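You operate a simulated robot arm through the tools that you are given. There is no shell and no other tool. Be economical: measure what you need, move in short steps, check, and stop when the job is done.

You run a simulated two-armed robot. Do the job below in one go: nothing can be reset, and whatever is moved stays where it is left.

## Task
On the cover of the ironing board, fold the bath towel in half.

The check looks at the end state, three seconds after you hand in, the way a careful person would. Anything else that was tipped, shoved, dropped, spilled or broken makes it a failure. A push-on lid holds only when it is set on centred and level and pressed home; a screw cap is set on level and turned clockwise until tight. Flat cloth is picked up by pressing the open fingertips on it (5 to 10 N) and closing them slowly along it; thin cloth reads only 2 to 8 mm in the jaws.

## Robot
Two 7-joint arms with two-finger parallel grippers on one trunk, on a base that drives. Base frame: it is fixed to the floor where the robot stands at the start and does not move with it; the origin is under the middle of the robot, x ahead of it, y to its left, z up. Units: m, degrees, N and s.
The left shoulder is at the start at [0.07, 0.163, 1.07], the right one opposite. With the tool pointing down near the work surface each hand reaches from about 0.38 to 0.88 m from the robot's upright axis, wherever it stands, measured 20 degrees to its own side. Places, roughly: ironing board [0.6, 0, 0.8]. Payload 3.43 kg a hand.
Tool frame (each hand has its own): the origin (TCP) lies between the finger pads and is the grasp point; the fingertips stand 0.034 m ahead of it; z points along the fingers, y is the line along which they close. Largest opening 0.128 m; finger width 0.024, thickness 0.012; the body of the gripper, 0.048 by 0.13 m, starts 0.096 m behind the TCP.
Orientation is told as [roll, pitch, yaw] about the base's x, y, z axes, in that order, counted from this pose: with the fingers straight down and closing along the base's y, the tool's x points along the base's -x, its y along +y and its z along -z.

## Interface
- The arms move only by the tool step_arm. It takes "left_steps", "right_steps" or both (then of equal length, played together; a hand with none holds still); each is text: rows parted by semicolons, each of 7 numbers parted by spaces: the shift along the tool's x, y, z in m, then the turn, a rotation vector about the tool's x, y, z in degrees, then the gripper command, from -1 (fully open) to 1 (shut), values between in proportion. In form: dx dy dz ax ay az gripper; .... A call has 1 to 12 rows; each row is the pose to reach, as a shift and turn from the pose commanded when the call began, along the tool's axes at that moment. A row lasts 0.2 s, in which the tool goes at most 0.05 m and 8.6 degrees; a call with a longer step from one row to the next is refused whole, and so is a gripper value outside its range. A pose out of reach is approached as far as the arm can. The call stops where the force on the tool passes 40 N (or 10 N more than at its start, if that is more) or the arm is blocked; 0.2 s more then pass. Each finger travels about 0.153 m/s and halts on what it meets, pressing with about 43 N; the grip force reading is that of the motor and also rises with nothing between the fingers. The clock runs only during rows and for 0.2 s after the last one: add rows that repeat a pose to give the fingers time. It gives the time, the measured TCP pose, the force on the tool (base axes), the opening and the grip force at its end, in the units of the frame above (readings bear some noise), and new pictures: "pictures" is both (left out), scene, wrist or none (wrist: the cameras of the hands that moved).
- Cameras (640 x 400 px; columns grow to the right, rows downward): "scene" is now at [0.1256, -0.0137, 1.2959]; the picture's right is [-0.10, -0.99, 0.00], its down [-0.70, 0.07, -0.71] and it looks along [0.71, -0.07, -0.70] (base axes); focal length 279 px, centre (320, 200). "left" rides on the left gripper at [0.076, 0.011, -0.16] in its tool frame; the picture's right is [-0.15, 0.99, 0.00], its down [-0.88, -0.13, -0.46] and it looks along [-0.45, -0.07, 0.89] (tool axes); focal length 234 px, centre (320, 200). "right" rides on the right gripper at [0.076, -0.011, -0.16] in its tool frame; the picture's right is [0.15, 0.99, 0.00], its down [-0.88, 0.13, -0.46] and it looks along [-0.45, 0.07, 0.89] (tool axes); focal length 234 px, centre (320, 200). There is no depth. A picture from a camera that has moved, and an enlarged one, comes with that camera's place and axes in the base frame and with its lens. The place of the scene camera against the robot may be out by one fixed shift of up to 0.018 m in any direction.
- raise_lower(by): slides the trunk up (or, below 0, down) by that many m; the arms and the scene camera ride with it, the base frame stays. It gives what a move gives, with no picture.
- drive_base(legs): drives the robot by 1 to 6 legs, each [ahead, left, turn to the left] in m, m and degrees, along the robot's own axes; the way and the turn of a leg run together, so that a leg with both is an arc; at most 1.5 m and 180 degrees a leg. The arms and the cameras ride along, it lands a little off, and it stops where it bumps. It gives what a move gives, and a new picture of the scene camera.
- pan_tilt(pan, tilt): turns the head with the scene camera to pan (to the left, within 86 degrees either way) and tilt (down, from -29 to 69), counted from straight ahead of the robot. It gives what a move gives, and a new picture of the scene camera.
- close_up(camera, box): a new picture of the part [left, top, right, bottom] of that camera's present view, enlarged. No time passes.
- hand_in(): hands the job in; it is judged then, once.

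Work in short steps. Places have to be worked out from the pictures, the camera data and where the tool is seen: move nearer, look again, correct. Check each grasp and each placing, and mend what went wrong. You have 120 turns and 260 pictures in all, those below and enlarged ones among them. Open the grippers and draw the arms clear of the work before you hand the job in, unless the task says otherwise; then end with one line.

The tools are called after "Call:" as name(argument=value, ...) on one line, values as JSON. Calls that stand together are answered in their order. step_arm: Moves the arms, as the interface text tells. Its arguments: {"type":"object","properties":{"left_steps":{"type":"string"},"right_steps":{"type":"string"},"pictures":{"type":"string","enum":["both","scene","wrist","none"]}},"required":[]} The other tools are called the same way: raise_lower (by) slides the trunk up or down; drive_base (legs) drives the base; pan_tilt (pan, tilt) turns the head that bears the scene camera; close_up (camera, box) takes an enlarged picture of a part of a camera's view; hand_in () hands the job in.

At the start:

```text
clock: 0.0
left_tool_pos: [0.6879, 0.2195, 0.9268]
left_tool_rot: [0.0, -0.1, 0.0]
left_ft_force: [0.6, 0.1, 0.4]
left_grip_width: 0.1281
left_grasp_force: 0.2
right_tool_pos: [0.6358, -0.3415, 0.9146]
right_tool_rot: [0.0, 0.0, -0.1]
right_ft_force: [0.2, 0.4, 0.4]
right_grip_width: 0.1281
right_grasp_force: 0.1
trunk travel left (down, up): [-0.55, 0.39]
robot x, y, heading: [0.0003, 0.0004, -0.1]
head pan, tilt: [-5.7, 44.4]
```

scene: 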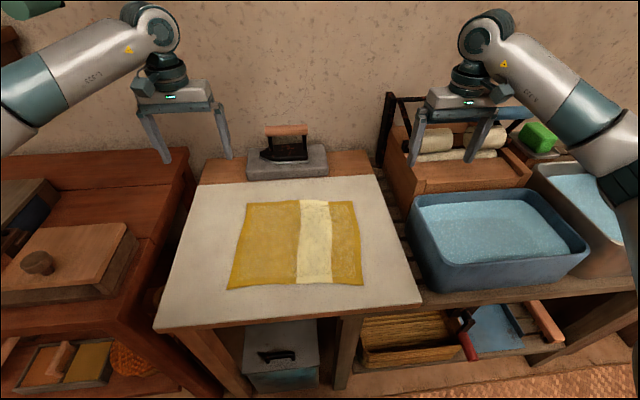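
right: 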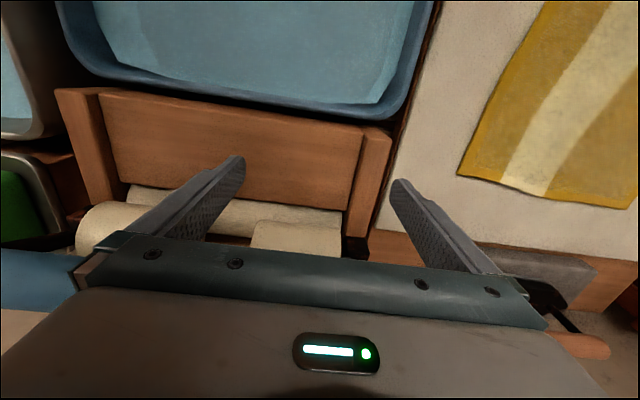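
left: 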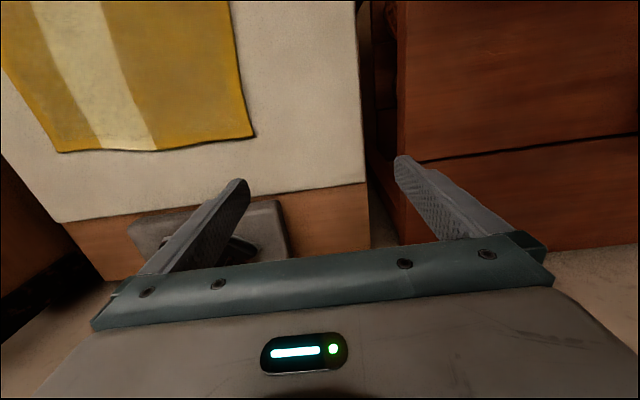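

The towel spans roughly x 0.40–0.66 and y -0.14–0.14, with the board cover at about z 0.775. I'll fold the far edge towards the robot using both hands, so I first bring the hands above the two far corners with partly closed jaws.

Call:
step_arm(left_steps="0.008 -0.022 0.008 0 0 0 0; 0.016 -0.045 0.016 0 0 2 0.3; 0.024 -0.067 0.026 0 0 4 0.375; 0.032 -0.09 0.036 0 0 4 0.375; 0.039 -0.112 0.045 0 0 4 0.375; 0.039 -0.112 0.045 0 0 4 0.375", right_steps="0.001 0.044 0.006 0 0 0 0; 0.002 0.088 0.012 0 0 2 0.3; 0.003 0.132 0.018 0 0 4 0.375; 0.004 0.176 0.024 0 0 4 0.375; 0.006 0.2165 0.033 0 0 4 0.375; 0.006 0.2165 0.033 0 0 4 0.375")

```text
clock: 1.4
left_tool_pos: [0.6496, 0.1064, 0.883]
left_tool_rot: [0.1, -0.1, -3.9]
left_ft_force: [-0.6, -0.2, -0.3]
left_grip_width: 0.0398
left_grasp_force: 0.0
right_tool_pos: [0.63, -0.1257, 0.8803]
right_tool_rot: [0.0, -0.1, -4.0]
right_ft_force: [0.7, -0.6, -0.3]
right_grip_width: 0.0402
right_grasp_force: 0.0
trunk travel left (down, up): [-0.55, 0.39]
robot x, y, heading: [0.0022, 0.0012, 0.0]
head pan, tilt: [-5.7, 44.4]
camera scene: at [0.1252, -0.014, 1.296], right [-0.1, -0.99, 0.0], down [-0.7, 0.07, -0.71], along [0.71, -0.07, -0.7], focal length 279 px, centre (320, 200)
camera right: at [0.5538, -0.1321, 1.0392], right [-0.08, 1.0, 0.0], down [0.89, 0.07, 0.46], along [0.45, 0.03, -0.89], focal length 234 px, centre (320, 200)
camera left: at [0.5745, 0.1217, 1.0425], right [0.21, 0.98, 0.0], down [0.87, -0.19, 0.46], along [0.45, -0.1, -0.89], focal length 234 px, centre (320, 200)
```

scene: 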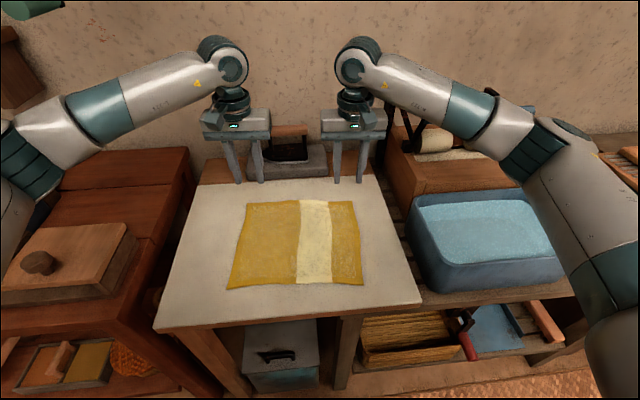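
right: 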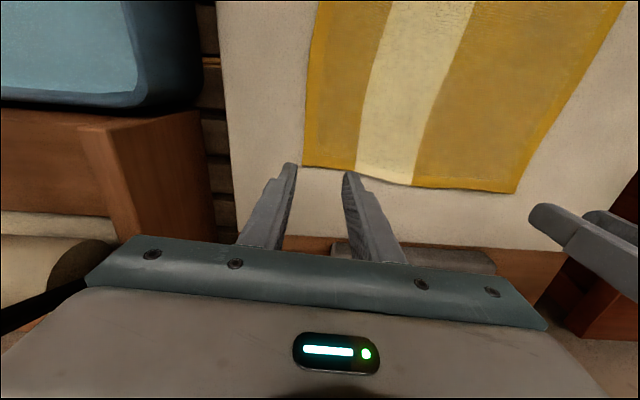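
left: 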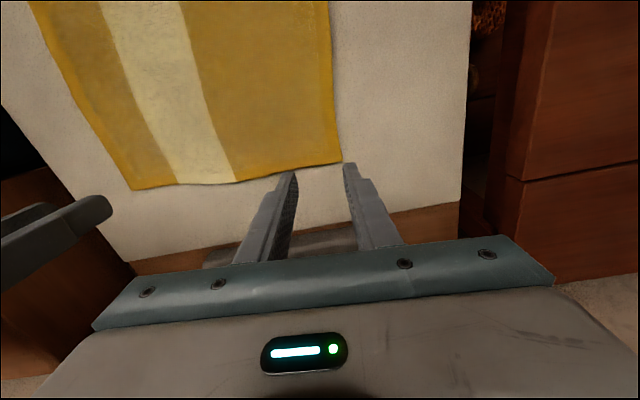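

Corner estimates from the new views put the far-left corner at about (0.668, 0.127) and the far-right at about (0.646, -0.146), with the cloth at z 0.76–0.775. I shift a little inwards, narrow the jaws to 30 mm and come down closer.

Call:
step_arm(left_steps="-0.007 -0.011 0.025 0 0 0 0.53; -0.007 -0.011 0.05 0 0 0 0.53; -0.007 -0.011 0.06 0 0 0 0.53", right_steps="-0.004 0.013 0.025 0 0 0 0.53; -0.004 0.013 0.05 0 0 0 0.53; -0.004 0.013 0.058 0 0 0 0.53", pictures="wrist")

```text
clock: 2.2
left_tool_pos: [0.6539, 0.0942, 0.8238]
left_tool_rot: [0.0, 0.0, -4.1]
left_ft_force: [-0.3, 0.3, 0.1]
left_grip_width: 0.0301
left_grasp_force: 0.0
right_tool_pos: [0.6354, -0.1129, 0.821]
right_tool_rot: [0.0, 0.0, -4.0]
right_ft_force: [0.8, 0.1, -0.4]
right_grip_width: 0.0303
right_grasp_force: 0.0
trunk travel left (down, up): [-0.55, 0.39]
robot x, y, heading: [0.0013, -0.0026, -0.0]
head pan, tilt: [-5.7, 44.4]
camera right: at [0.5592, -0.1199, 0.9805], right [-0.08, 1.0, 0.0], down [0.89, 0.07, 0.46], along [0.45, 0.04, -0.89], focal length 234 px, centre (320, 200)
camera left: at [0.5804, 0.1112, 0.9818], right [0.21, 0.98, 0.0], down [0.87, -0.19, 0.46], along [0.44, -0.1, -0.89], focal length 234 px, centre (320, 200)
```

right: 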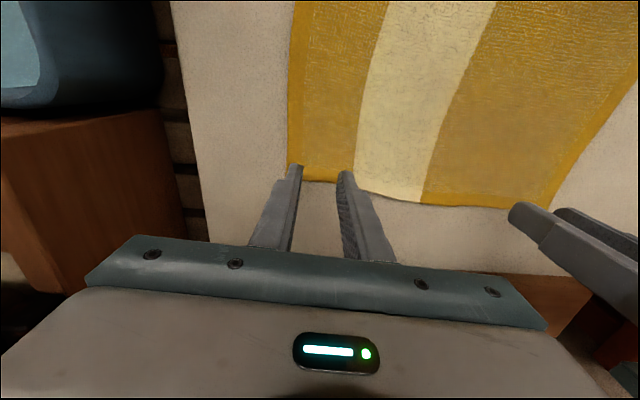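
left: 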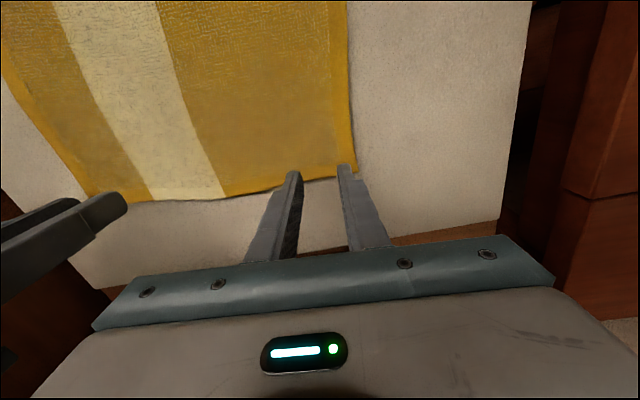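

The tips sit just inside the two far corners, about 2 cm above the cloth. I go down in small steps and read the force.

Call:
step_arm(left_steps="0.002 0 0.008 0 0 0 0.53; 0.003 0 0.014 0 0 0 0.53; 0.003 0 0.019 0 0 0 0.53", right_steps="0.003 0 0.008 0 0 0 0.53; 0.004 0 0.014 0 0 0 0.53; 0.004 0 0.017 0 0 0 0.53", pictures="none")

```text
clock: 3.0
left_tool_pos: [0.651, 0.0953, 0.804]
left_tool_rot: [0.0, 0.0, -4.0]
left_ft_force: [-0.1, -0.7, 0.0]
left_grip_width: 0.0301
left_grasp_force: 0.2
right_tool_pos: [0.6311, -0.112, 0.8057]
right_tool_rot: [0.0, 0.0, -4.0]
right_ft_force: [0.3, 0.5, 0.8]
right_grip_width: 0.03
right_grasp_force: 0.0
trunk travel left (down, up): [-0.55, 0.39]
robot x, y, heading: [0.0005, -0.0006, 0.0]
head pan, tilt: [-5.7, 44.4]
```

No contact yet, with the tips at about z 0.77. I continue down.

Call:
step_arm(left_steps="0 0 0.003 0 0 0 0.53; 0 0 0.006 0 0 0 0.53; 0 0 0.006 0 0 0 0.53", right_steps="0 0 0.003 0 0 0 0.53; 0 0 0.006 0 0 0 0.53; 0 0 0.006 0 0 0 0.53", pictures="wrist")

```text
clock: 3.8
left_tool_pos: [0.6514, 0.0956, 0.7983]
left_tool_rot: [0.0, 0.1, -3.9]
left_ft_force: [-0.8, -1.2, 3.4]
left_grip_width: 0.0301
left_grasp_force: 0.1
right_tool_pos: [0.6305, -0.1129, 0.8006]
right_tool_rot: [0.0, 0.0, -3.9]
right_ft_force: [-0.6, -0.5, -0.3]
right_grip_width: 0.03
right_grasp_force: 0.0
trunk travel left (down, up): [-0.55, 0.39]
robot x, y, heading: [0.0036, -0.0003, 0.1]
head pan, tilt: [-5.7, 44.4]
camera right: at [0.5541, -0.1199, 0.9593], right [-0.08, 1.0, 0.0], down [0.89, 0.07, 0.46], along [0.45, 0.03, -0.89], focal length 234 px, centre (320, 200)
camera left: at [0.5778, 0.1121, 0.9578], right [0.21, 0.98, 0.0], down [0.87, -0.19, 0.46], along [0.45, -0.1, -0.89], focal length 234 px, centre (320, 200)
```

right: 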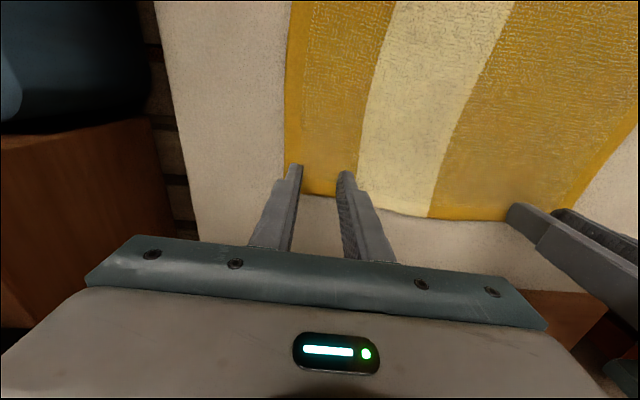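
left: 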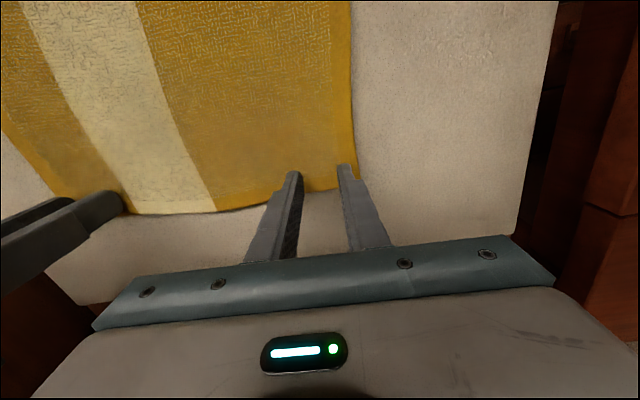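

The left hand just touches (3.4 N); the right is about 2 mm short. I press both gently.

Call:
step_arm(left_steps="0 0 0.001 0 0 0 0.53; 0 0 0.001 0 0 0 0.53", right_steps="0 0 0.002 0 0 0 0.53; 0 0 0.003 0 0 0 0.53", pictures="none")

```text
clock: 4.4
left_tool_pos: [0.6522, 0.0946, 0.7973]
left_tool_rot: [0.0, 0.0, -4.0]
left_ft_force: [0.1, -0.9, 5.4]
left_grip_width: 0.0298
left_grasp_force: 0.0
right_tool_pos: [0.6299, -0.1126, 0.7985]
right_tool_rot: [0.1, -0.1, -4.0]
right_ft_force: [-0.3, 0.1, 3.9]
right_grip_width: 0.03
right_grasp_force: 0.1
trunk travel left (down, up): [-0.55, 0.39]
robot x, y, heading: [0.0027, 0.0012, 0.1]
head pan, tilt: [-5.7, 44.4]
```

Both are in contact (5.4 N and 3.9 N). I press about 1–2 mm more and close the jaws slowly.

Call:
step_arm(left_steps="0 0 0.001 0 0 0 0.53; 0 0 0.001 0 0 0 0.6; 0 0 0.001 0 0 0 0.66; 0 0 0.001 0 0 0 0.72; 0 0 0.001 0 0 0 0.78; 0 0 0.001 0 0 0 0.84; 0 0 0.001 0 0 0 0.9; 0 0 0.001 0 0 0 0.96; 0 0 0.001 0 0 0 1; 0 0 0.001 0 0 0 1; 0 0 0.001 0 0 0 1", right_steps="0 0 0.002 0 0 0 0.53; 0 0 0.002 0 0 0 0.6; 0 0 0.002 0 0 0 0.66; 0 0 0.002 0 0 0 0.72; 0 0 0.002 0 0 0 0.78; 0 0 0.002 0 0 0 0.84; 0 0 0.002 0 0 0 0.9; 0 0 0.002 0 0 0 0.96; 0 0 0.002 0 0 0 1; 0 0 0.002 0 0 0 1; 0 0 0.002 0 0 0 1", pictures="wrist")

```text
clock: 6.8
left_tool_pos: [0.6522, 0.0955, 0.7961]
left_tool_rot: [-0.2, -0.1, -4.0]
left_ft_force: [-0.8, -18.1, 8.4]
left_grip_width: 0.0035
left_grasp_force: 38.8
right_tool_pos: [0.6288, -0.1108, 0.7974]
right_tool_rot: [0.1, -0.3, -3.8]
right_ft_force: [2.5, 18.5, 18.3]
right_grip_width: 0.0035
right_grasp_force: 38.3
trunk travel left (down, up): [-0.55, 0.39]
robot x, y, heading: [0.0013, 0.0006, -0.1]
head pan, tilt: [-5.7, 44.4]
camera right: at [0.552, -0.1185, 0.9556], right [-0.08, 1.0, 0.0], down [0.89, 0.07, 0.46], along [0.46, 0.04, -0.89], focal length 234 px, centre (320, 200)
camera left: at [0.5761, 0.1115, 0.9567], right [0.22, 0.98, 0.0], down [0.87, -0.19, 0.46], along [0.45, -0.1, -0.89], focal length 234 px, centre (320, 200)
```

right: 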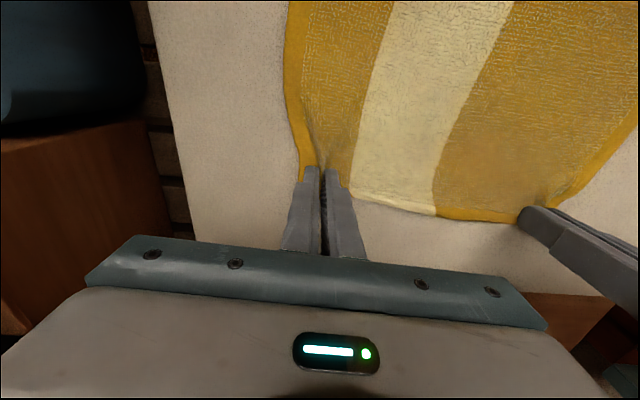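
left: 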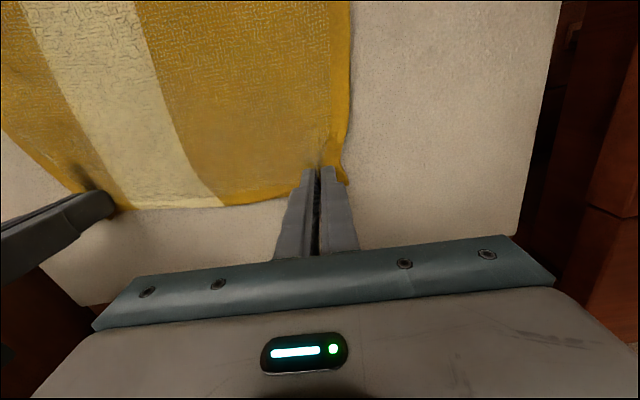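

Both jaws hold a ruck of cloth (3.5 mm). The cloth is stretched between the hands (18 N), so I ease the hands inwards. At the same time I start the folding arc, tilting the fingers forwards as the edge turns over.

Call:
step_arm(left_steps="0.001 -0.005 0.006 0 0 0 1; 0.001 -0.01 -0.008 0 -1 0 1; 0.0035 -0.01 -0.017 0 -3 0 1; 0.010 -0.01 -0.034 0 -6 0 1; 0.021 -0.01 -0.049 0 -9 0 1; 0.033 -0.01 -0.063 0 -12 0 1; 0.0655 -0.01 -0.085 0 -18 0 1; 0.105 -0.01 -0.0955 0 -24 0 1; 0.105 -0.01 -0.0955 0 -24 0 1", right_steps="0.001 0.005 -0.001 0 0 0 1; 0.001 0.01 -0.008 0 -1 0 1; 0.0035 0.01 -0.017 0 -3 0 1; 0.010 0.01 -0.034 0 -6 0 1; 0.021 0.01 -0.049 0 -9 0 1; 0.033 0.01 -0.063 0 -12 0 1; 0.0655 0.01 -0.085 0 -18 0 1; 0.105 0.01 -0.0955 0 -24 0 1; 0.105 0.01 -0.0955 0 -24 0 1")

```text
clock: 8.8
left_tool_pos: [0.5463, 0.0929, 0.8926]
left_tool_rot: [0.0, -24.1, -3.9]
left_ft_force: [0.1, -0.6, 0.4]
left_grip_width: 0.0036
left_grasp_force: 37.9
right_tool_pos: [0.5262, -0.0945, 0.8904]
right_tool_rot: [0.0, -24.0, -4.0]
right_ft_force: [0.3, 0.6, -0.6]
right_grip_width: 0.0034
right_grasp_force: 37.7
trunk travel left (down, up): [-0.55, 0.39]
robot x, y, heading: [-0.0005, -0.0006, 0.3]
head pan, tilt: [-5.7, 44.4]
camera scene: at [0.1266, -0.0141, 1.2958], right [-0.1, -0.99, 0.0], down [-0.7, 0.07, -0.71], along [0.71, -0.07, -0.7], focal length 279 px, centre (320, 200)
camera right: at [0.3917, -0.0975, 1.0052], right [-0.06, 1.0, -0.06], down [0.63, 0.09, 0.77], along [0.78, 0.01, -0.63], focal length 234 px, centre (320, 200)
camera left: at [0.4137, 0.1129, 1.0067], right [0.2, 0.98, 0.06], down [0.61, -0.17, 0.77], along [0.77, -0.12, -0.63], focal length 234 px, centre (320, 200)
```

scene: 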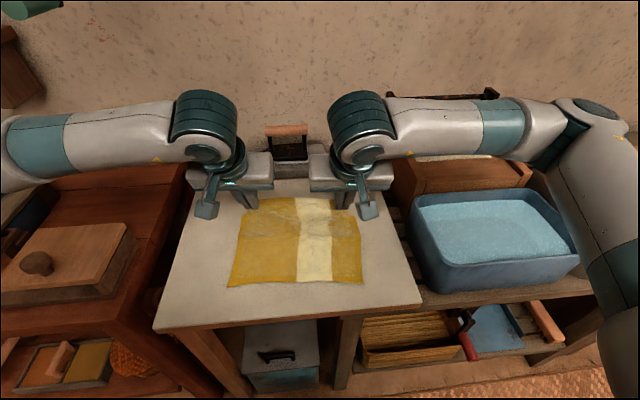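
right: 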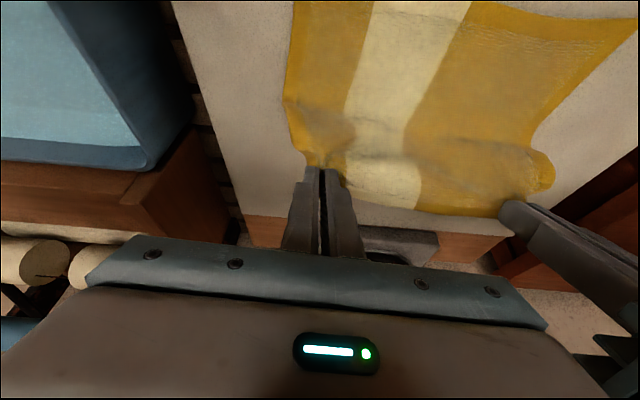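
left: 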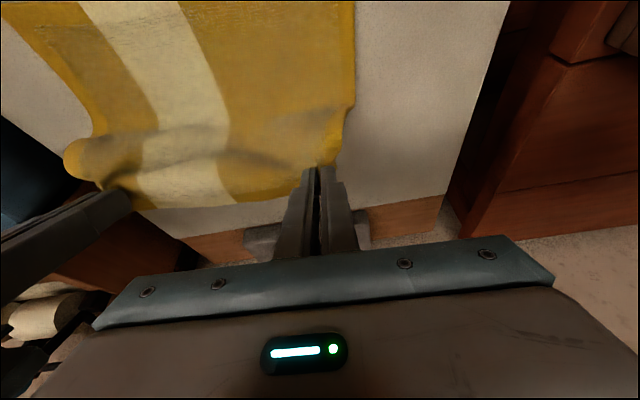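

The edge lifts well and the cloth rolls over. To keep the hands within comfortable reach, I let the base carry the hands back 6 cm as part of the fold.

Call:
drive_base(legs=[[-0.06, 0, 0]])

```text
clock: 9.8
left_tool_pos: [0.4855, 0.093, 0.8932]
left_tool_rot: [0.1, -24.2, -4.0]
left_ft_force: [-0.7, 0.1, -0.1]
left_grip_width: 0.0038
left_grasp_force: 38.4
right_tool_pos: [0.4657, -0.0941, 0.8936]
right_tool_rot: [-0.1, -24.1, -4.0]
right_ft_force: [-0.6, 0.2, 0.0]
right_grip_width: 0.0035
right_grasp_force: 37.9
trunk travel left (down, up): [-0.55, 0.39]
robot x, y, heading: [-0.0587, 0.0028, -0.1]
head pan, tilt: [-5.7, 44.4]
camera scene: at [0.0657, -0.0137, 1.2961], right [-0.1, -0.99, 0.0], down [-0.7, 0.07, -0.72], along [0.71, -0.07, -0.7], focal length 279 px, centre (320, 200)
```

scene: 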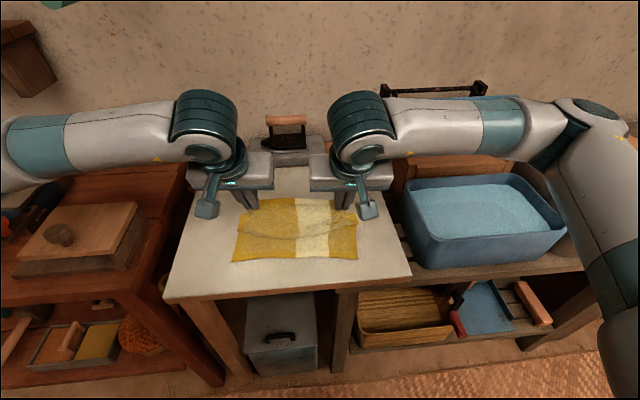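

The fold is now rolling over. I bring the edge down onto the near edge, which I judge to be at x of about 0.42 on the left and 0.40 on the right. I stop about 1 cm above contact.

Call:
step_arm(left_steps="0.0164 0 0.0036 0 -3 0 1; 0.0328 0 0.0073 0 -6 0 1; 0.048 0 0.0136 0 -9 0 1; 0.0636 0 0.0199 0 -12 0 1; 0.087 0 0.034 0 -18 0 1; 0.1021 0 0.0487 0 -22 0 1; 0.1091 0 0.0598 0 -24 0 1; 0.1091 0 0.0598 0 -24 0 1", right_steps="0.0164 0 0.0036 0 -3 0 1; 0.0328 0 0.0073 0 -6 0 1; 0.048 0 0.0136 0 -9 0 1; 0.0636 0 0.0199 0 -12 0 1; 0.087 0 0.034 0 -18 0 1; 0.1021 0 0.0487 0 -22 0 1; 0.1091 0 0.0598 0 -24 0 1; 0.1091 0 0.0598 0 -24 0 1")

```text
clock: 11.4
left_tool_pos: [0.4379, 0.075, 0.807]
left_tool_rot: [0.2, -50.2, -4.6]
left_ft_force: [0.0, 0.8, -0.6]
left_grip_width: 0.0037
left_grasp_force: 38.1
left hand out of reach, approached as far as the arm can: row 5, 6, 7, 8
right_tool_pos: [0.408, -0.0792, 0.7986]
right_tool_rot: [1.7, -49.6, -5.8]
right_ft_force: [0.8, -3.0, 25.4]
right_grip_width: 0.0035
right_grasp_force: 37.9
right hand out of reach, approached as far as the arm can: row 5, 6, 7, 8
trunk travel left (down, up): [-0.55, 0.39]
robot x, y, heading: [-0.0606, -0.0005, -0.5]
head pan, tilt: [-5.7, 44.4]
stopped in row 8 (right hand): the force on the tool passed its limit (the readings are from after the stop); the commanded pose is now the measured one
camera scene: at [0.0564, -0.0235, 1.2984], right [-0.1, -0.99, -0.01], down [-0.69, 0.08, -0.72], along [0.72, -0.07, -0.69], focal length 279 px, centre (320, 200)
camera right: at [0.2368, -0.0798, 0.8432], right [-0.02, 1.0, -0.09], down [0.23, 0.09, 0.97], along [0.97, 0.0, -0.23], focal length 234 px, centre (320, 200)
camera left: at [0.2674, 0.0984, 0.8503], right [0.17, 0.98, 0.12], down [0.2, -0.15, 0.97], along [0.96, -0.14, -0.22], focal length 234 px, centre (320, 200)
```

scene: 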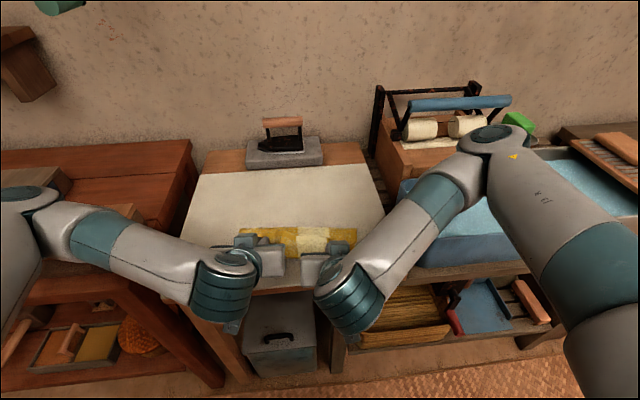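
right: 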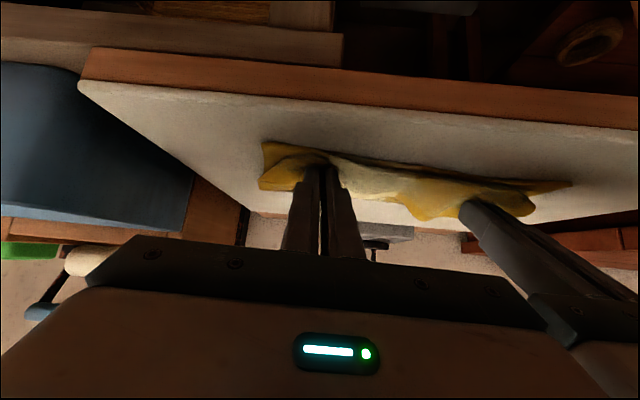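
left: 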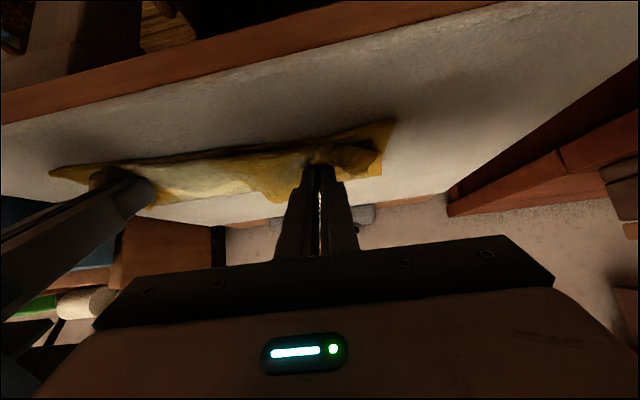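

The arms ran out of reach at this tilt and the right hand met something (25 N). I look closely before correcting.

Call:
close_up(camera="scene", box=[180, 190, 420, 340])

```text
2.67 times, centred on (300, 265) of scene
camera zoom: at [0.0564, -0.0235, 1.2984], right [-0.1, -0.99, -0.01], down [-0.69, 0.08, -0.72], along [0.72, -0.07, -0.69], focal length 744 px, centre (373, 27)
```

zoom: 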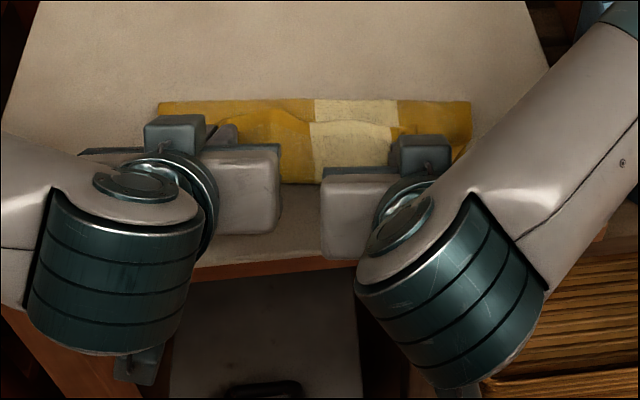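

The fold line has formed across the middle (x about 0.52) and the cloth is still gripped. I lift a little, reduce the tilt to about 25° where the arms reach, and correct the hands' positions.

Call:
step_arm(left_steps="0 0.004 -0.007 0 3 0 1; 0 0.009 -0.014 0 10 0 1; 0 0.017 -0.02 0 18 0 1; 0 0.025 -0.022 0 25 0 1; 0 0.025 -0.022 0 25 0 1", right_steps="-0.005 0 -0.006 0 3 0 1; -0.010 -0.002 -0.012 0 10 0 1; -0.0143 -0.005 -0.0172 0 18 0 1; -0.0143 -0.007 -0.0172 0 25 0 1; -0.0143 -0.007 -0.0172 0 25 0 1")

```text
clock: 12.6
left_tool_pos: [0.4267, 0.1067, 0.808]
left_tool_rot: [-0.1, -24.0, -4.1]
left_ft_force: [-0.8, 0.4, 0.3]
left_grip_width: 0.0036
left_grasp_force: 38.1
left hand out of reach, approached as far as the arm can: row 1
right_tool_pos: [0.408, -0.0805, 0.8123]
right_tool_rot: [0.7, -23.5, -4.5]
right_ft_force: [-0.2, 0.4, -0.2]
right_grip_width: 0.0034
right_grasp_force: 38.1
trunk travel left (down, up): [-0.55, 0.39]
robot x, y, heading: [-0.056, -0.0014, -0.2]
head pan, tilt: [-5.7, 44.4]
camera scene: at [0.0675, -0.0147, 1.2959], right [-0.1, -0.99, 0.0], down [-0.7, 0.07, -0.71], along [0.71, -0.07, -0.7], focal length 279 px, centre (320, 200)
camera right: at [0.2751, -0.0841, 0.928], right [-0.06, 1.0, -0.05], down [0.63, 0.08, 0.77], along [0.77, 0.02, -0.64], focal length 234 px, centre (320, 200)
camera left: at [0.2936, 0.1287, 0.9239], right [0.21, 0.98, 0.06], down [0.61, -0.17, 0.78], along [0.77, -0.12, -0.63], focal length 234 px, centre (320, 200)
```

scene: 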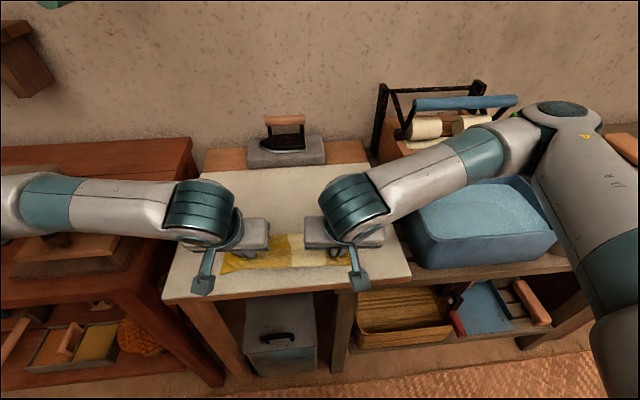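
right: 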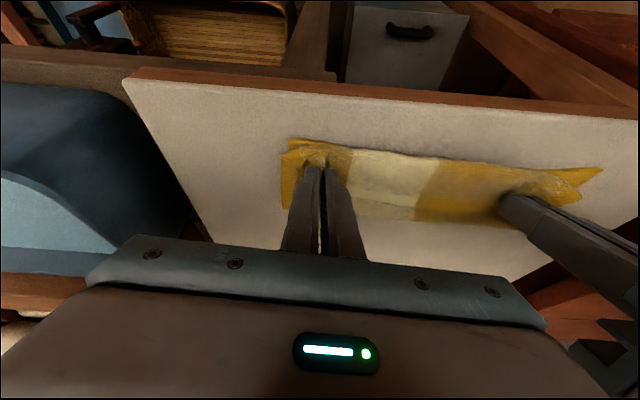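
left: 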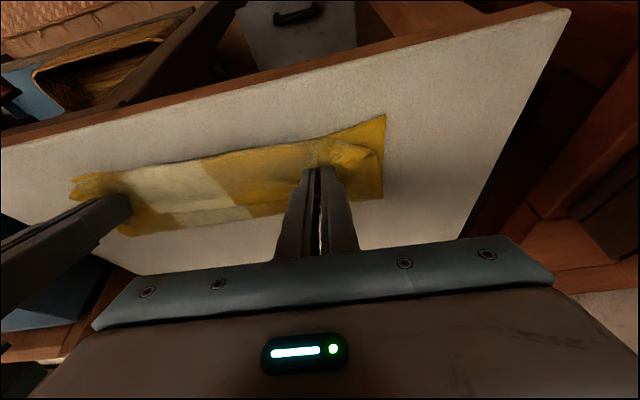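

The fold now looks good; I zoom in on both wrist views to compare the upper edge with the lower one before releasing.

Call:
close_up(camera="left", box=[220, 90, 420, 215])

Call:
close_up(camera="right", box=[250, 110, 450, 235])

```text
3.20 times, centred on (320, 152) of left
camera zoom: at [0.2936, 0.1287, 0.9239], right [0.21, 0.98, 0.06], down [0.61, -0.17, 0.78], along [0.77, -0.12, -0.63], focal length 749 px, centre (320, 352)
```

zoom: 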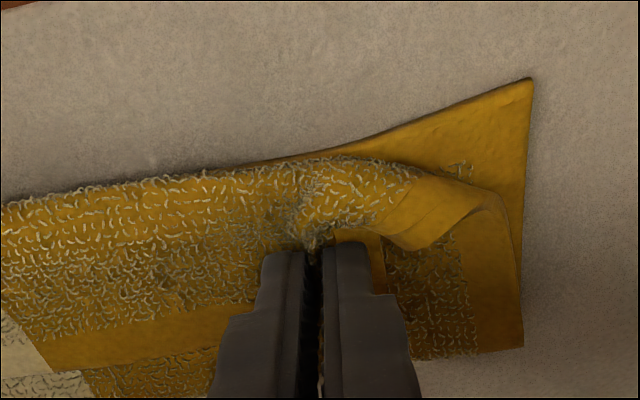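

```text
3.20 times, centred on (350, 172) of right
camera zoom: at [0.2751, -0.0841, 0.928], right [-0.06, 1.0, -0.05], down [0.63, 0.08, 0.77], along [0.77, 0.02, -0.64], focal length 749 px, centre (224, 288)
```

zoom: 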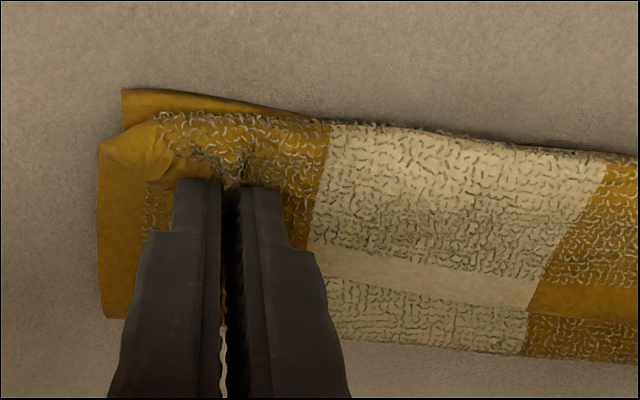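

The upper layer is doubled back near the robot: the lower layer is only about 10 cm deep, so the fold line sits too close and the hem still points away. I lift the gripped edge back up over the fold line to straighten the cloth, then lay it again with better tilt and reach.

Call:
step_arm(left_steps="-0.0107 0 -0.0117 0 0 0 1; -0.0213 0 -0.0233 0 0 0 1; -0.041 0 -0.031 0 0 0 1; -0.061 0 -0.0385 0 0 0 1; -0.082 0 -0.037 0 0 0 1; -0.1036 0 -0.036 0 0 0 1; -0.12 0 -0.027 0 0 0 1; -0.138 0 -0.0174 0 0 0 1; -0.138 0 -0.0174 0 0 0 1", right_steps="-0.0107 0 -0.0117 0 0 0 1; -0.0213 0 -0.0233 0 0 0 1; -0.041 0 -0.031 0 0 0 1; -0.061 0 -0.0385 0 0 0 1; -0.082 0 -0.037 0 0 0 1; -0.1036 0 -0.036 0 0 0 1; -0.124 0 -0.024 0 0 0 1; -0.1446 0 -0.010 0 0 0 1; -0.1446 0 -0.010 0 0 0 1")

```text
clock: 14.6
left_tool_pos: [0.546, 0.0995, 0.883]
left_tool_rot: [-0.1, -24.1, -4.2]
left_ft_force: [-0.9, -0.7, -0.4]
left_grip_width: 0.0033
left_grasp_force: 37.9
right_tool_pos: [0.5377, -0.0902, 0.8805]
right_tool_rot: [0.6, -23.7, -4.5]
right_ft_force: [0.2, -0.2, -0.1]
right_grip_width: 0.0036
right_grasp_force: 37.9
trunk travel left (down, up): [-0.55, 0.39]
robot x, y, heading: [-0.0582, 0.0022, -0.3]
head pan, tilt: [-5.7, 44.4]
camera scene: at [0.0674, -0.0143, 1.296], right [-0.1, -0.99, 0.0], down [-0.7, 0.07, -0.71], along [0.71, -0.07, -0.7], focal length 279 px, centre (320, 200)
camera right: at [0.4045, -0.0943, 0.994], right [-0.06, 1.0, -0.05], down [0.63, 0.08, 0.77], along [0.77, 0.01, -0.63], focal length 234 px, centre (320, 200)
camera left: at [0.4131, 0.1202, 0.9968], right [0.21, 0.98, 0.06], down [0.61, -0.17, 0.78], along [0.77, -0.13, -0.63], focal length 234 px, centre (320, 200)
```

scene: 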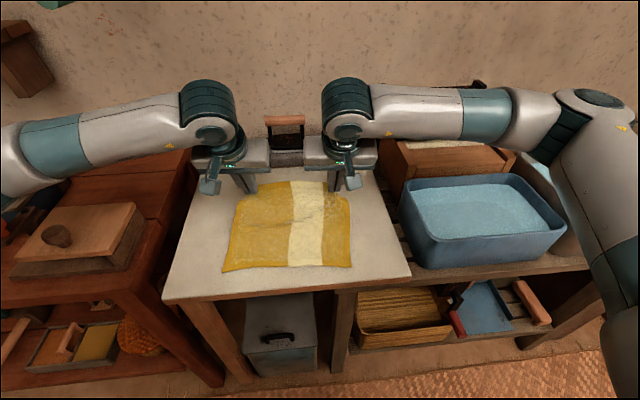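
right: 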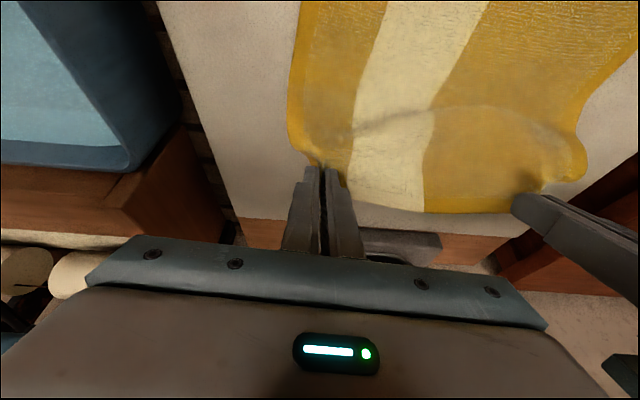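
left: 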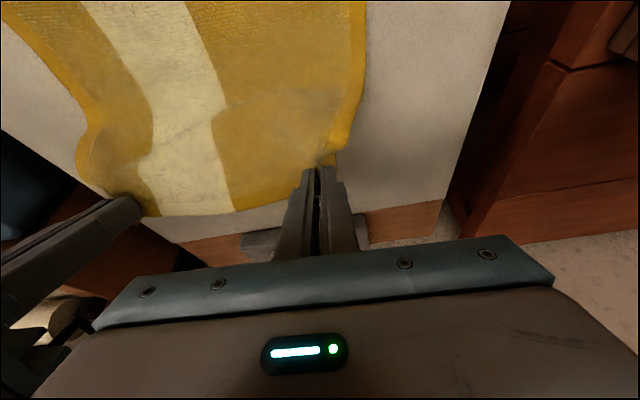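

The towel straightened; its near edge is now at about x 0.40 on the left and 0.387 on the right, centred at y 0.03. I back the base off (the hands stay over the fold line) and shift left 2 cm to match the towel.

Call:
drive_base(legs=[[-0.065, 0.02, 0]])

Call:
step_arm(left_steps="-0.03 0 0.013 0 0 0 1; -0.0594 0 0.0264 0 0 0 1; -0.0594 0 0.0264 0 0 0 1", right_steps="-0.03 0 0.013 0 0 0 1; -0.0594 0 0.0264 0 0 0 1; -0.0594 0 0.0264 0 0 0 1", pictures="none")

Call:
drive_base(legs=[[-0.065, 0, 0]])

```text
clock: 15.6
left_tool_pos: [0.4799, 0.1195, 0.8829]
left_tool_rot: [-0.3, -24.3, -4.2]
left_ft_force: [-0.6, -0.9, -0.4]
left_grip_width: 0.0034
left_grasp_force: 37.7
right_tool_pos: [0.4717, -0.0707, 0.88]
right_tool_rot: [0.6, -23.7, -4.5]
right_ft_force: [-0.5, -0.2, 1.0]
right_grip_width: 0.0035
right_grasp_force: 37.8
trunk travel left (down, up): [-0.55, 0.39]
robot x, y, heading: [-0.1214, 0.017, -0.1]
head pan, tilt: [-5.7, 44.4]
camera scene: at [0.0018, 0.0061, 1.2961], right [-0.1, -0.99, 0.0], down [-0.7, 0.07, -0.72], along [0.71, -0.07, -0.7], focal length 279 px, centre (320, 200)
```

scene: 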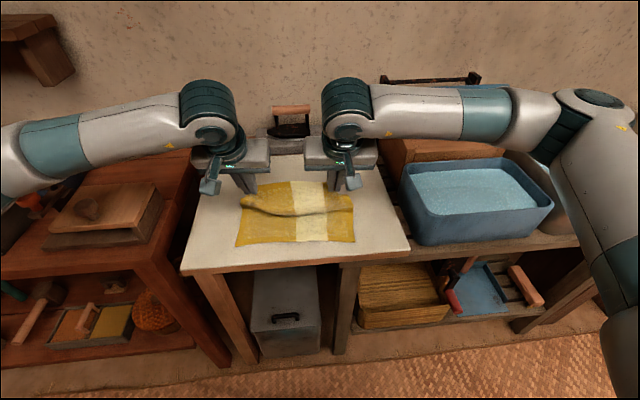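

```text
clock: 16.4
left_tool_pos: [0.5451, 0.1146, 0.8809]
left_tool_rot: [-0.2, -24.2, -4.3]
left_ft_force: [0.6, -0.2, 0.2]
left_grip_width: 0.0035
left_grasp_force: 37.9
right_tool_pos: [0.537, -0.0761, 0.879]
right_tool_rot: [0.4, -23.6, -4.5]
right_ft_force: [0.6, 0.5, 0.2]
right_grip_width: 0.0033
right_grasp_force: 38.0
trunk travel left (down, up): [-0.55, 0.39]
robot x, y, heading: [-0.1201, 0.0158, -0.6]
head pan, tilt: [-5.7, 44.4]
```

```text
clock: 17.4
left_tool_pos: [0.4821, 0.1141, 0.8813]
left_tool_rot: [-0.1, -24.2, -4.3]
left_ft_force: [-0.3, -0.1, 0.8]
left_grip_width: 0.0033
left_grasp_force: 38.5
right_tool_pos: [0.4732, -0.0755, 0.8783]
right_tool_rot: [0.6, -23.7, -4.4]
right_ft_force: [-0.4, 0.9, 0.2]
right_grip_width: 0.0034
right_grasp_force: 38.3
trunk travel left (down, up): [-0.55, 0.39]
robot x, y, heading: [-0.1835, 0.024, -0.2]
head pan, tilt: [-5.7, 44.4]
camera scene: at [-0.0615, 0.006, 1.2961], right [-0.1, -0.99, 0.0], down [-0.7, 0.07, -0.72], along [0.71, -0.07, -0.7], focal length 279 px, centre (320, 200)
```

scene: 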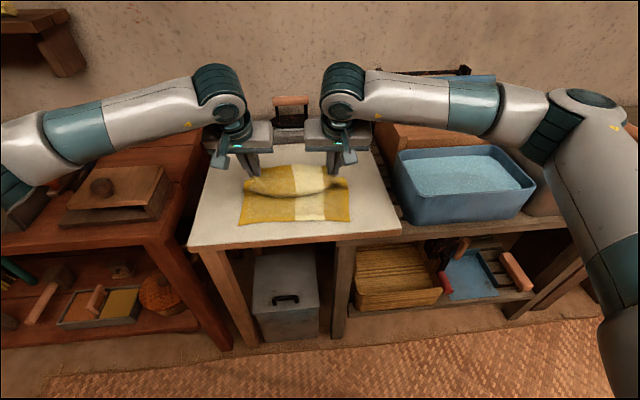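

The bases and hands are well placed now. I tilt the fingers further while bringing the edge over, and stop partway to check reach.

Call:
step_arm(left_steps="0.012 0 -0.005 0 -4 0 1; 0.0238 0 -0.0106 0 -8 0 1; 0.036 0 -0.009 0 -12 0 1; 0.0491 0 -0.0076 0 -16 0 1; 0.062 0 -0.003 0 -20 0 1; 0.0747 0 0.0017 0 -24 0 1; 0.086 0 0.009 0 -27 0 1; 0.097 0 0.017 0 -30 0 1; 0.097 0 0.017 0 -30 0 1", right_steps="0.012 0 -0.005 0 -4 0 1; 0.0248 0 -0.0106 0 -8 0 1; 0.038 0 -0.009 0 -12 0 1; 0.0511 0 -0.0076 0 -16 0 1; 0.065 0 -0.003 0 -20 0 1; 0.0777 0 0.0017 0 -24 0 1; 0.089 0 0.009 0 -27 0 1; 0.1 0 0.017 0 -30 0 1; 0.1 0 0.017 0 -30 0 1")

```text
clock: 19.4
left_tool_pos: [0.4017, 0.1206, 0.8245]
left_tool_rot: [-0.2, -54.2, -4.0]
left_ft_force: [-0.4, -0.7, -0.4]
left_grip_width: 0.0033
left_grasp_force: 38.3
right_tool_pos: [0.3894, -0.0697, 0.8228]
right_tool_rot: [0.9, -53.7, -4.9]
right_ft_force: [0.0, 0.8, -0.3]
right_grip_width: 0.0036
right_grasp_force: 38.3
trunk travel left (down, up): [-0.55, 0.39]
robot x, y, heading: [-0.1862, 0.0226, -0.2]
head pan, tilt: [-5.7, 44.4]
camera scene: at [-0.0602, 0.0058, 1.2959], right [-0.1, -0.99, 0.0], down [-0.7, 0.07, -0.71], along [0.71, -0.07, -0.7], focal length 279 px, centre (320, 200)
camera right: at [0.2155, -0.0697, 0.8547], right [-0.01, 0.99, -0.11], down [0.16, 0.11, 0.98], along [0.99, -0.01, -0.16], focal length 234 px, centre (320, 200)
camera left: at [0.229, 0.1449, 0.8563], right [0.16, 0.98, 0.12], down [0.14, -0.14, 0.98], along [0.98, -0.14, -0.16], focal length 234 px, centre (320, 200)
```

scene: 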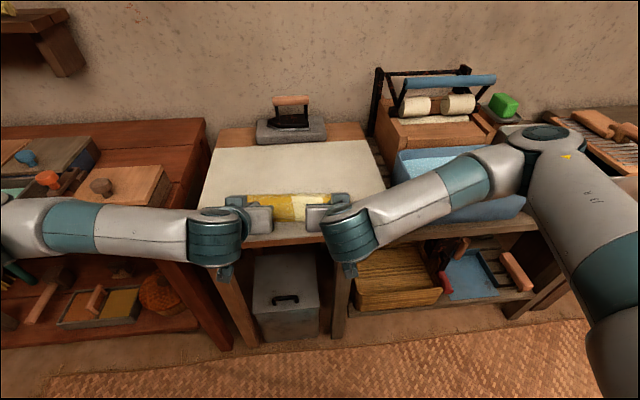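
right: 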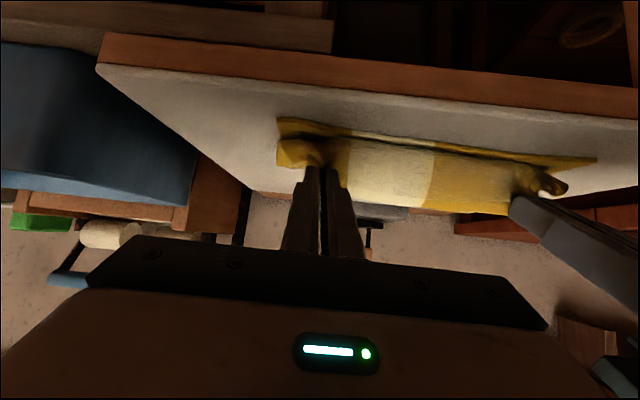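
left: 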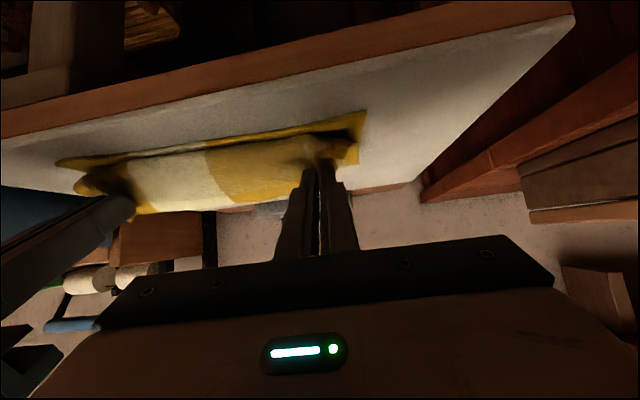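

Reach is fine and the flap is rolling over cleanly. I lower the edge the rest of the way.

Call:
step_arm(left_steps="0.0126 0 0.0023 0 -3 0 1; 0.025 0 0.0045 0 -6 0 1; 0.0377 0 0.0068 0 -8 0 1; 0.0377 0 0.0068 0 -8 0 1", right_steps="0.0123 0 0.0018 0 -3 0 1; 0.0246 0 0.0035 0 -6 0 1; 0.0369 0 0.0053 0 -8 0 1; 0.0369 0 0.0053 0 -8 0 1")

```text
clock: 20.4
left_tool_pos: [0.3835, 0.1119, 0.7978]
left_tool_rot: [0.1, -61.9, -4.1]
left_ft_force: [-0.5, 1.4, 1.9]
left_grip_width: 0.0037
left_grasp_force: 37.9
left hand out of reach, approached as far as the arm can: row 3, 4
right_tool_pos: [0.3709, -0.0657, 0.793]
right_tool_rot: [1.8, -62.0, -5.7]
right_ft_force: [4.3, 1.7, 20.6]
right_grip_width: 0.0032
right_grasp_force: 37.8
trunk travel left (down, up): [-0.55, 0.39]
robot x, y, heading: [-0.1848, 0.0223, -0.0]
head pan, tilt: [-5.7, 44.4]
camera scene: at [-0.0619, 0.0054, 1.2965], right [-0.1, -0.99, 0.0], down [-0.69, 0.07, -0.72], along [0.71, -0.07, -0.7], focal length 279 px, centre (320, 200)
camera right: at [0.1952, -0.0659, 0.7998], right [0.0, 0.99, -0.12], down [0.02, 0.12, 0.99], along [1.0, -0.01, -0.02], focal length 234 px, centre (320, 200)
camera left: at [0.2089, 0.1334, 0.8058], right [0.13, 0.98, 0.13], down [0.0, -0.13, 0.99], along [0.99, -0.13, -0.02], focal length 234 px, centre (320, 200)
```

scene: 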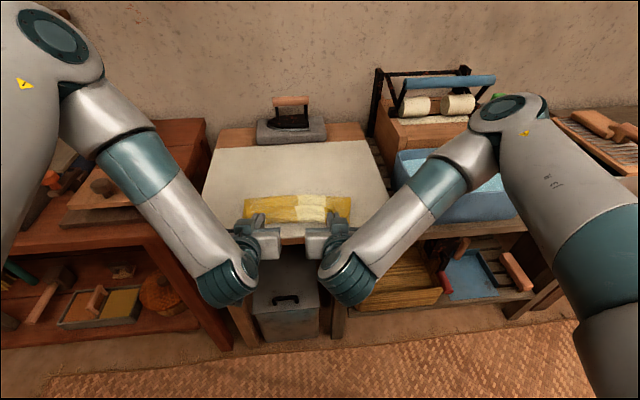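
right: 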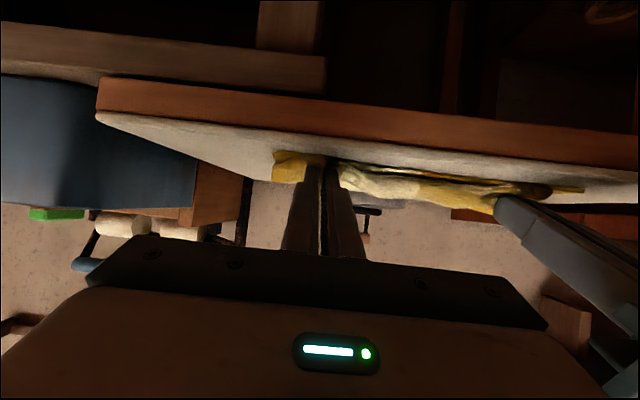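
left: 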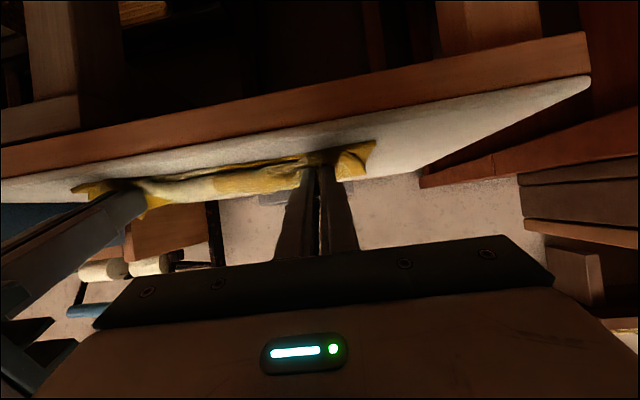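

The tips are at the cloth now; the right hand reads a 20 N contact. I look at the fold before letting go.

Call:
close_up(camera="scene", box=[200, 170, 400, 295])

Call:
close_up(camera="right", box=[240, 120, 520, 230])

```text
3.20 times, centred on (300, 232) of scene
camera zoom: at [-0.0619, 0.0054, 1.2965], right [-0.1, -0.99, 0.0], down [-0.69, 0.07, -0.72], along [0.71, -0.07, -0.7], focal length 893 px, centre (384, 96)
```

zoom: 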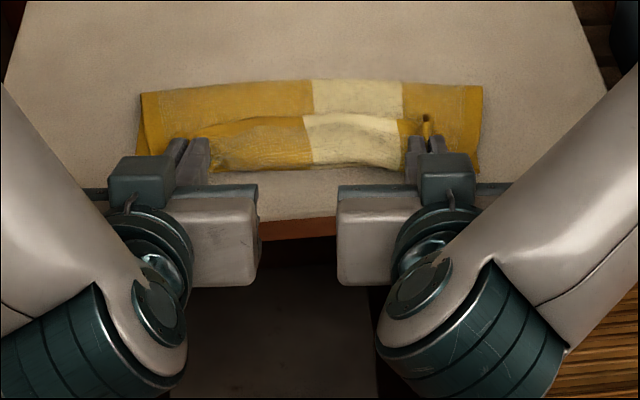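

```text
2.29 times, centred on (380, 175) of right
camera zoom: at [0.1952, -0.0659, 0.7998], right [0.0, 0.99, -0.12], down [0.02, 0.12, 0.99], along [1.0, -0.01, -0.02], focal length 535 px, centre (183, 257)
```

zoom: 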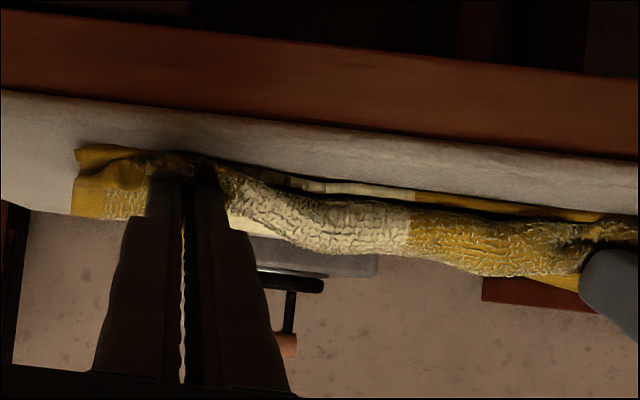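

The fold line is again too near (x about 0.49): the stiff bit at the grips makes a roll that eats cloth. I raise the edge again. This time I'll lay it down shorter, so the fold line stays at mid-towel, then flatten each corner while the other hand holds the fold down.

Call:
step_arm(left_steps="-0.0265 0.003 -0.0141 0 3 0 1; -0.0445 0.005 -0.0122 0 6 0 1; -0.0624 0.008 -0.0104 0 9 0 1; -0.083 0.01 0.0013 0 12 0 1; -0.1032 0.012 0.0131 0 15 0 1; -0.1281 0.015 0.0452 0 21 0 1; -0.1452 0.015 0.0837 0 27 0 1; -0.1452 0.015 0.0837 0 27 0 1", right_steps="-0.0265 0 -0.0141 0 3 0 1; -0.0445 0.001 -0.0122 0 6 0 1; -0.0624 0.001 -0.0104 0 9 0 1; -0.083 0.002 0.0013 0 12 0 1; -0.1032 0.002 0.0131 0 15 0 1; -0.1281 0.003 0.0452 0 21 0 1; -0.1452 0.003 0.0837 0 27 0 1; -0.1452 0.003 0.0837 0 27 0 1", pictures="scene")

```text
clock: 22.2
left_tool_pos: [0.5251, 0.1176, 0.8893]
left_tool_rot: [-0.4, -35.2, -4.1]
left_ft_force: [0.1, -0.6, 0.1]
left_grip_width: 0.0035
left_grasp_force: 38.1
right_tool_pos: [0.5132, -0.0768, 0.8784]
right_tool_rot: [0.8, -34.7, -4.5]
right_ft_force: [1.0, 1.3, -0.5]
right_grip_width: 0.0035
right_grasp_force: 38.0
trunk travel left (down, up): [-0.55, 0.39]
robot x, y, heading: [-0.1863, 0.0187, -0.4]
head pan, tilt: [-5.7, 44.4]
camera scene: at [-0.0619, 0.0062, 1.2962], right [-0.1, -0.99, 0.0], down [-0.69, 0.07, -0.72], along [0.71, -0.07, -0.7], focal length 279 px, centre (320, 200)
```

scene: 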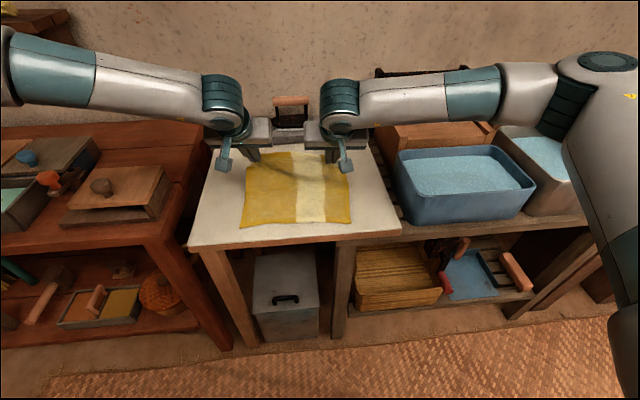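

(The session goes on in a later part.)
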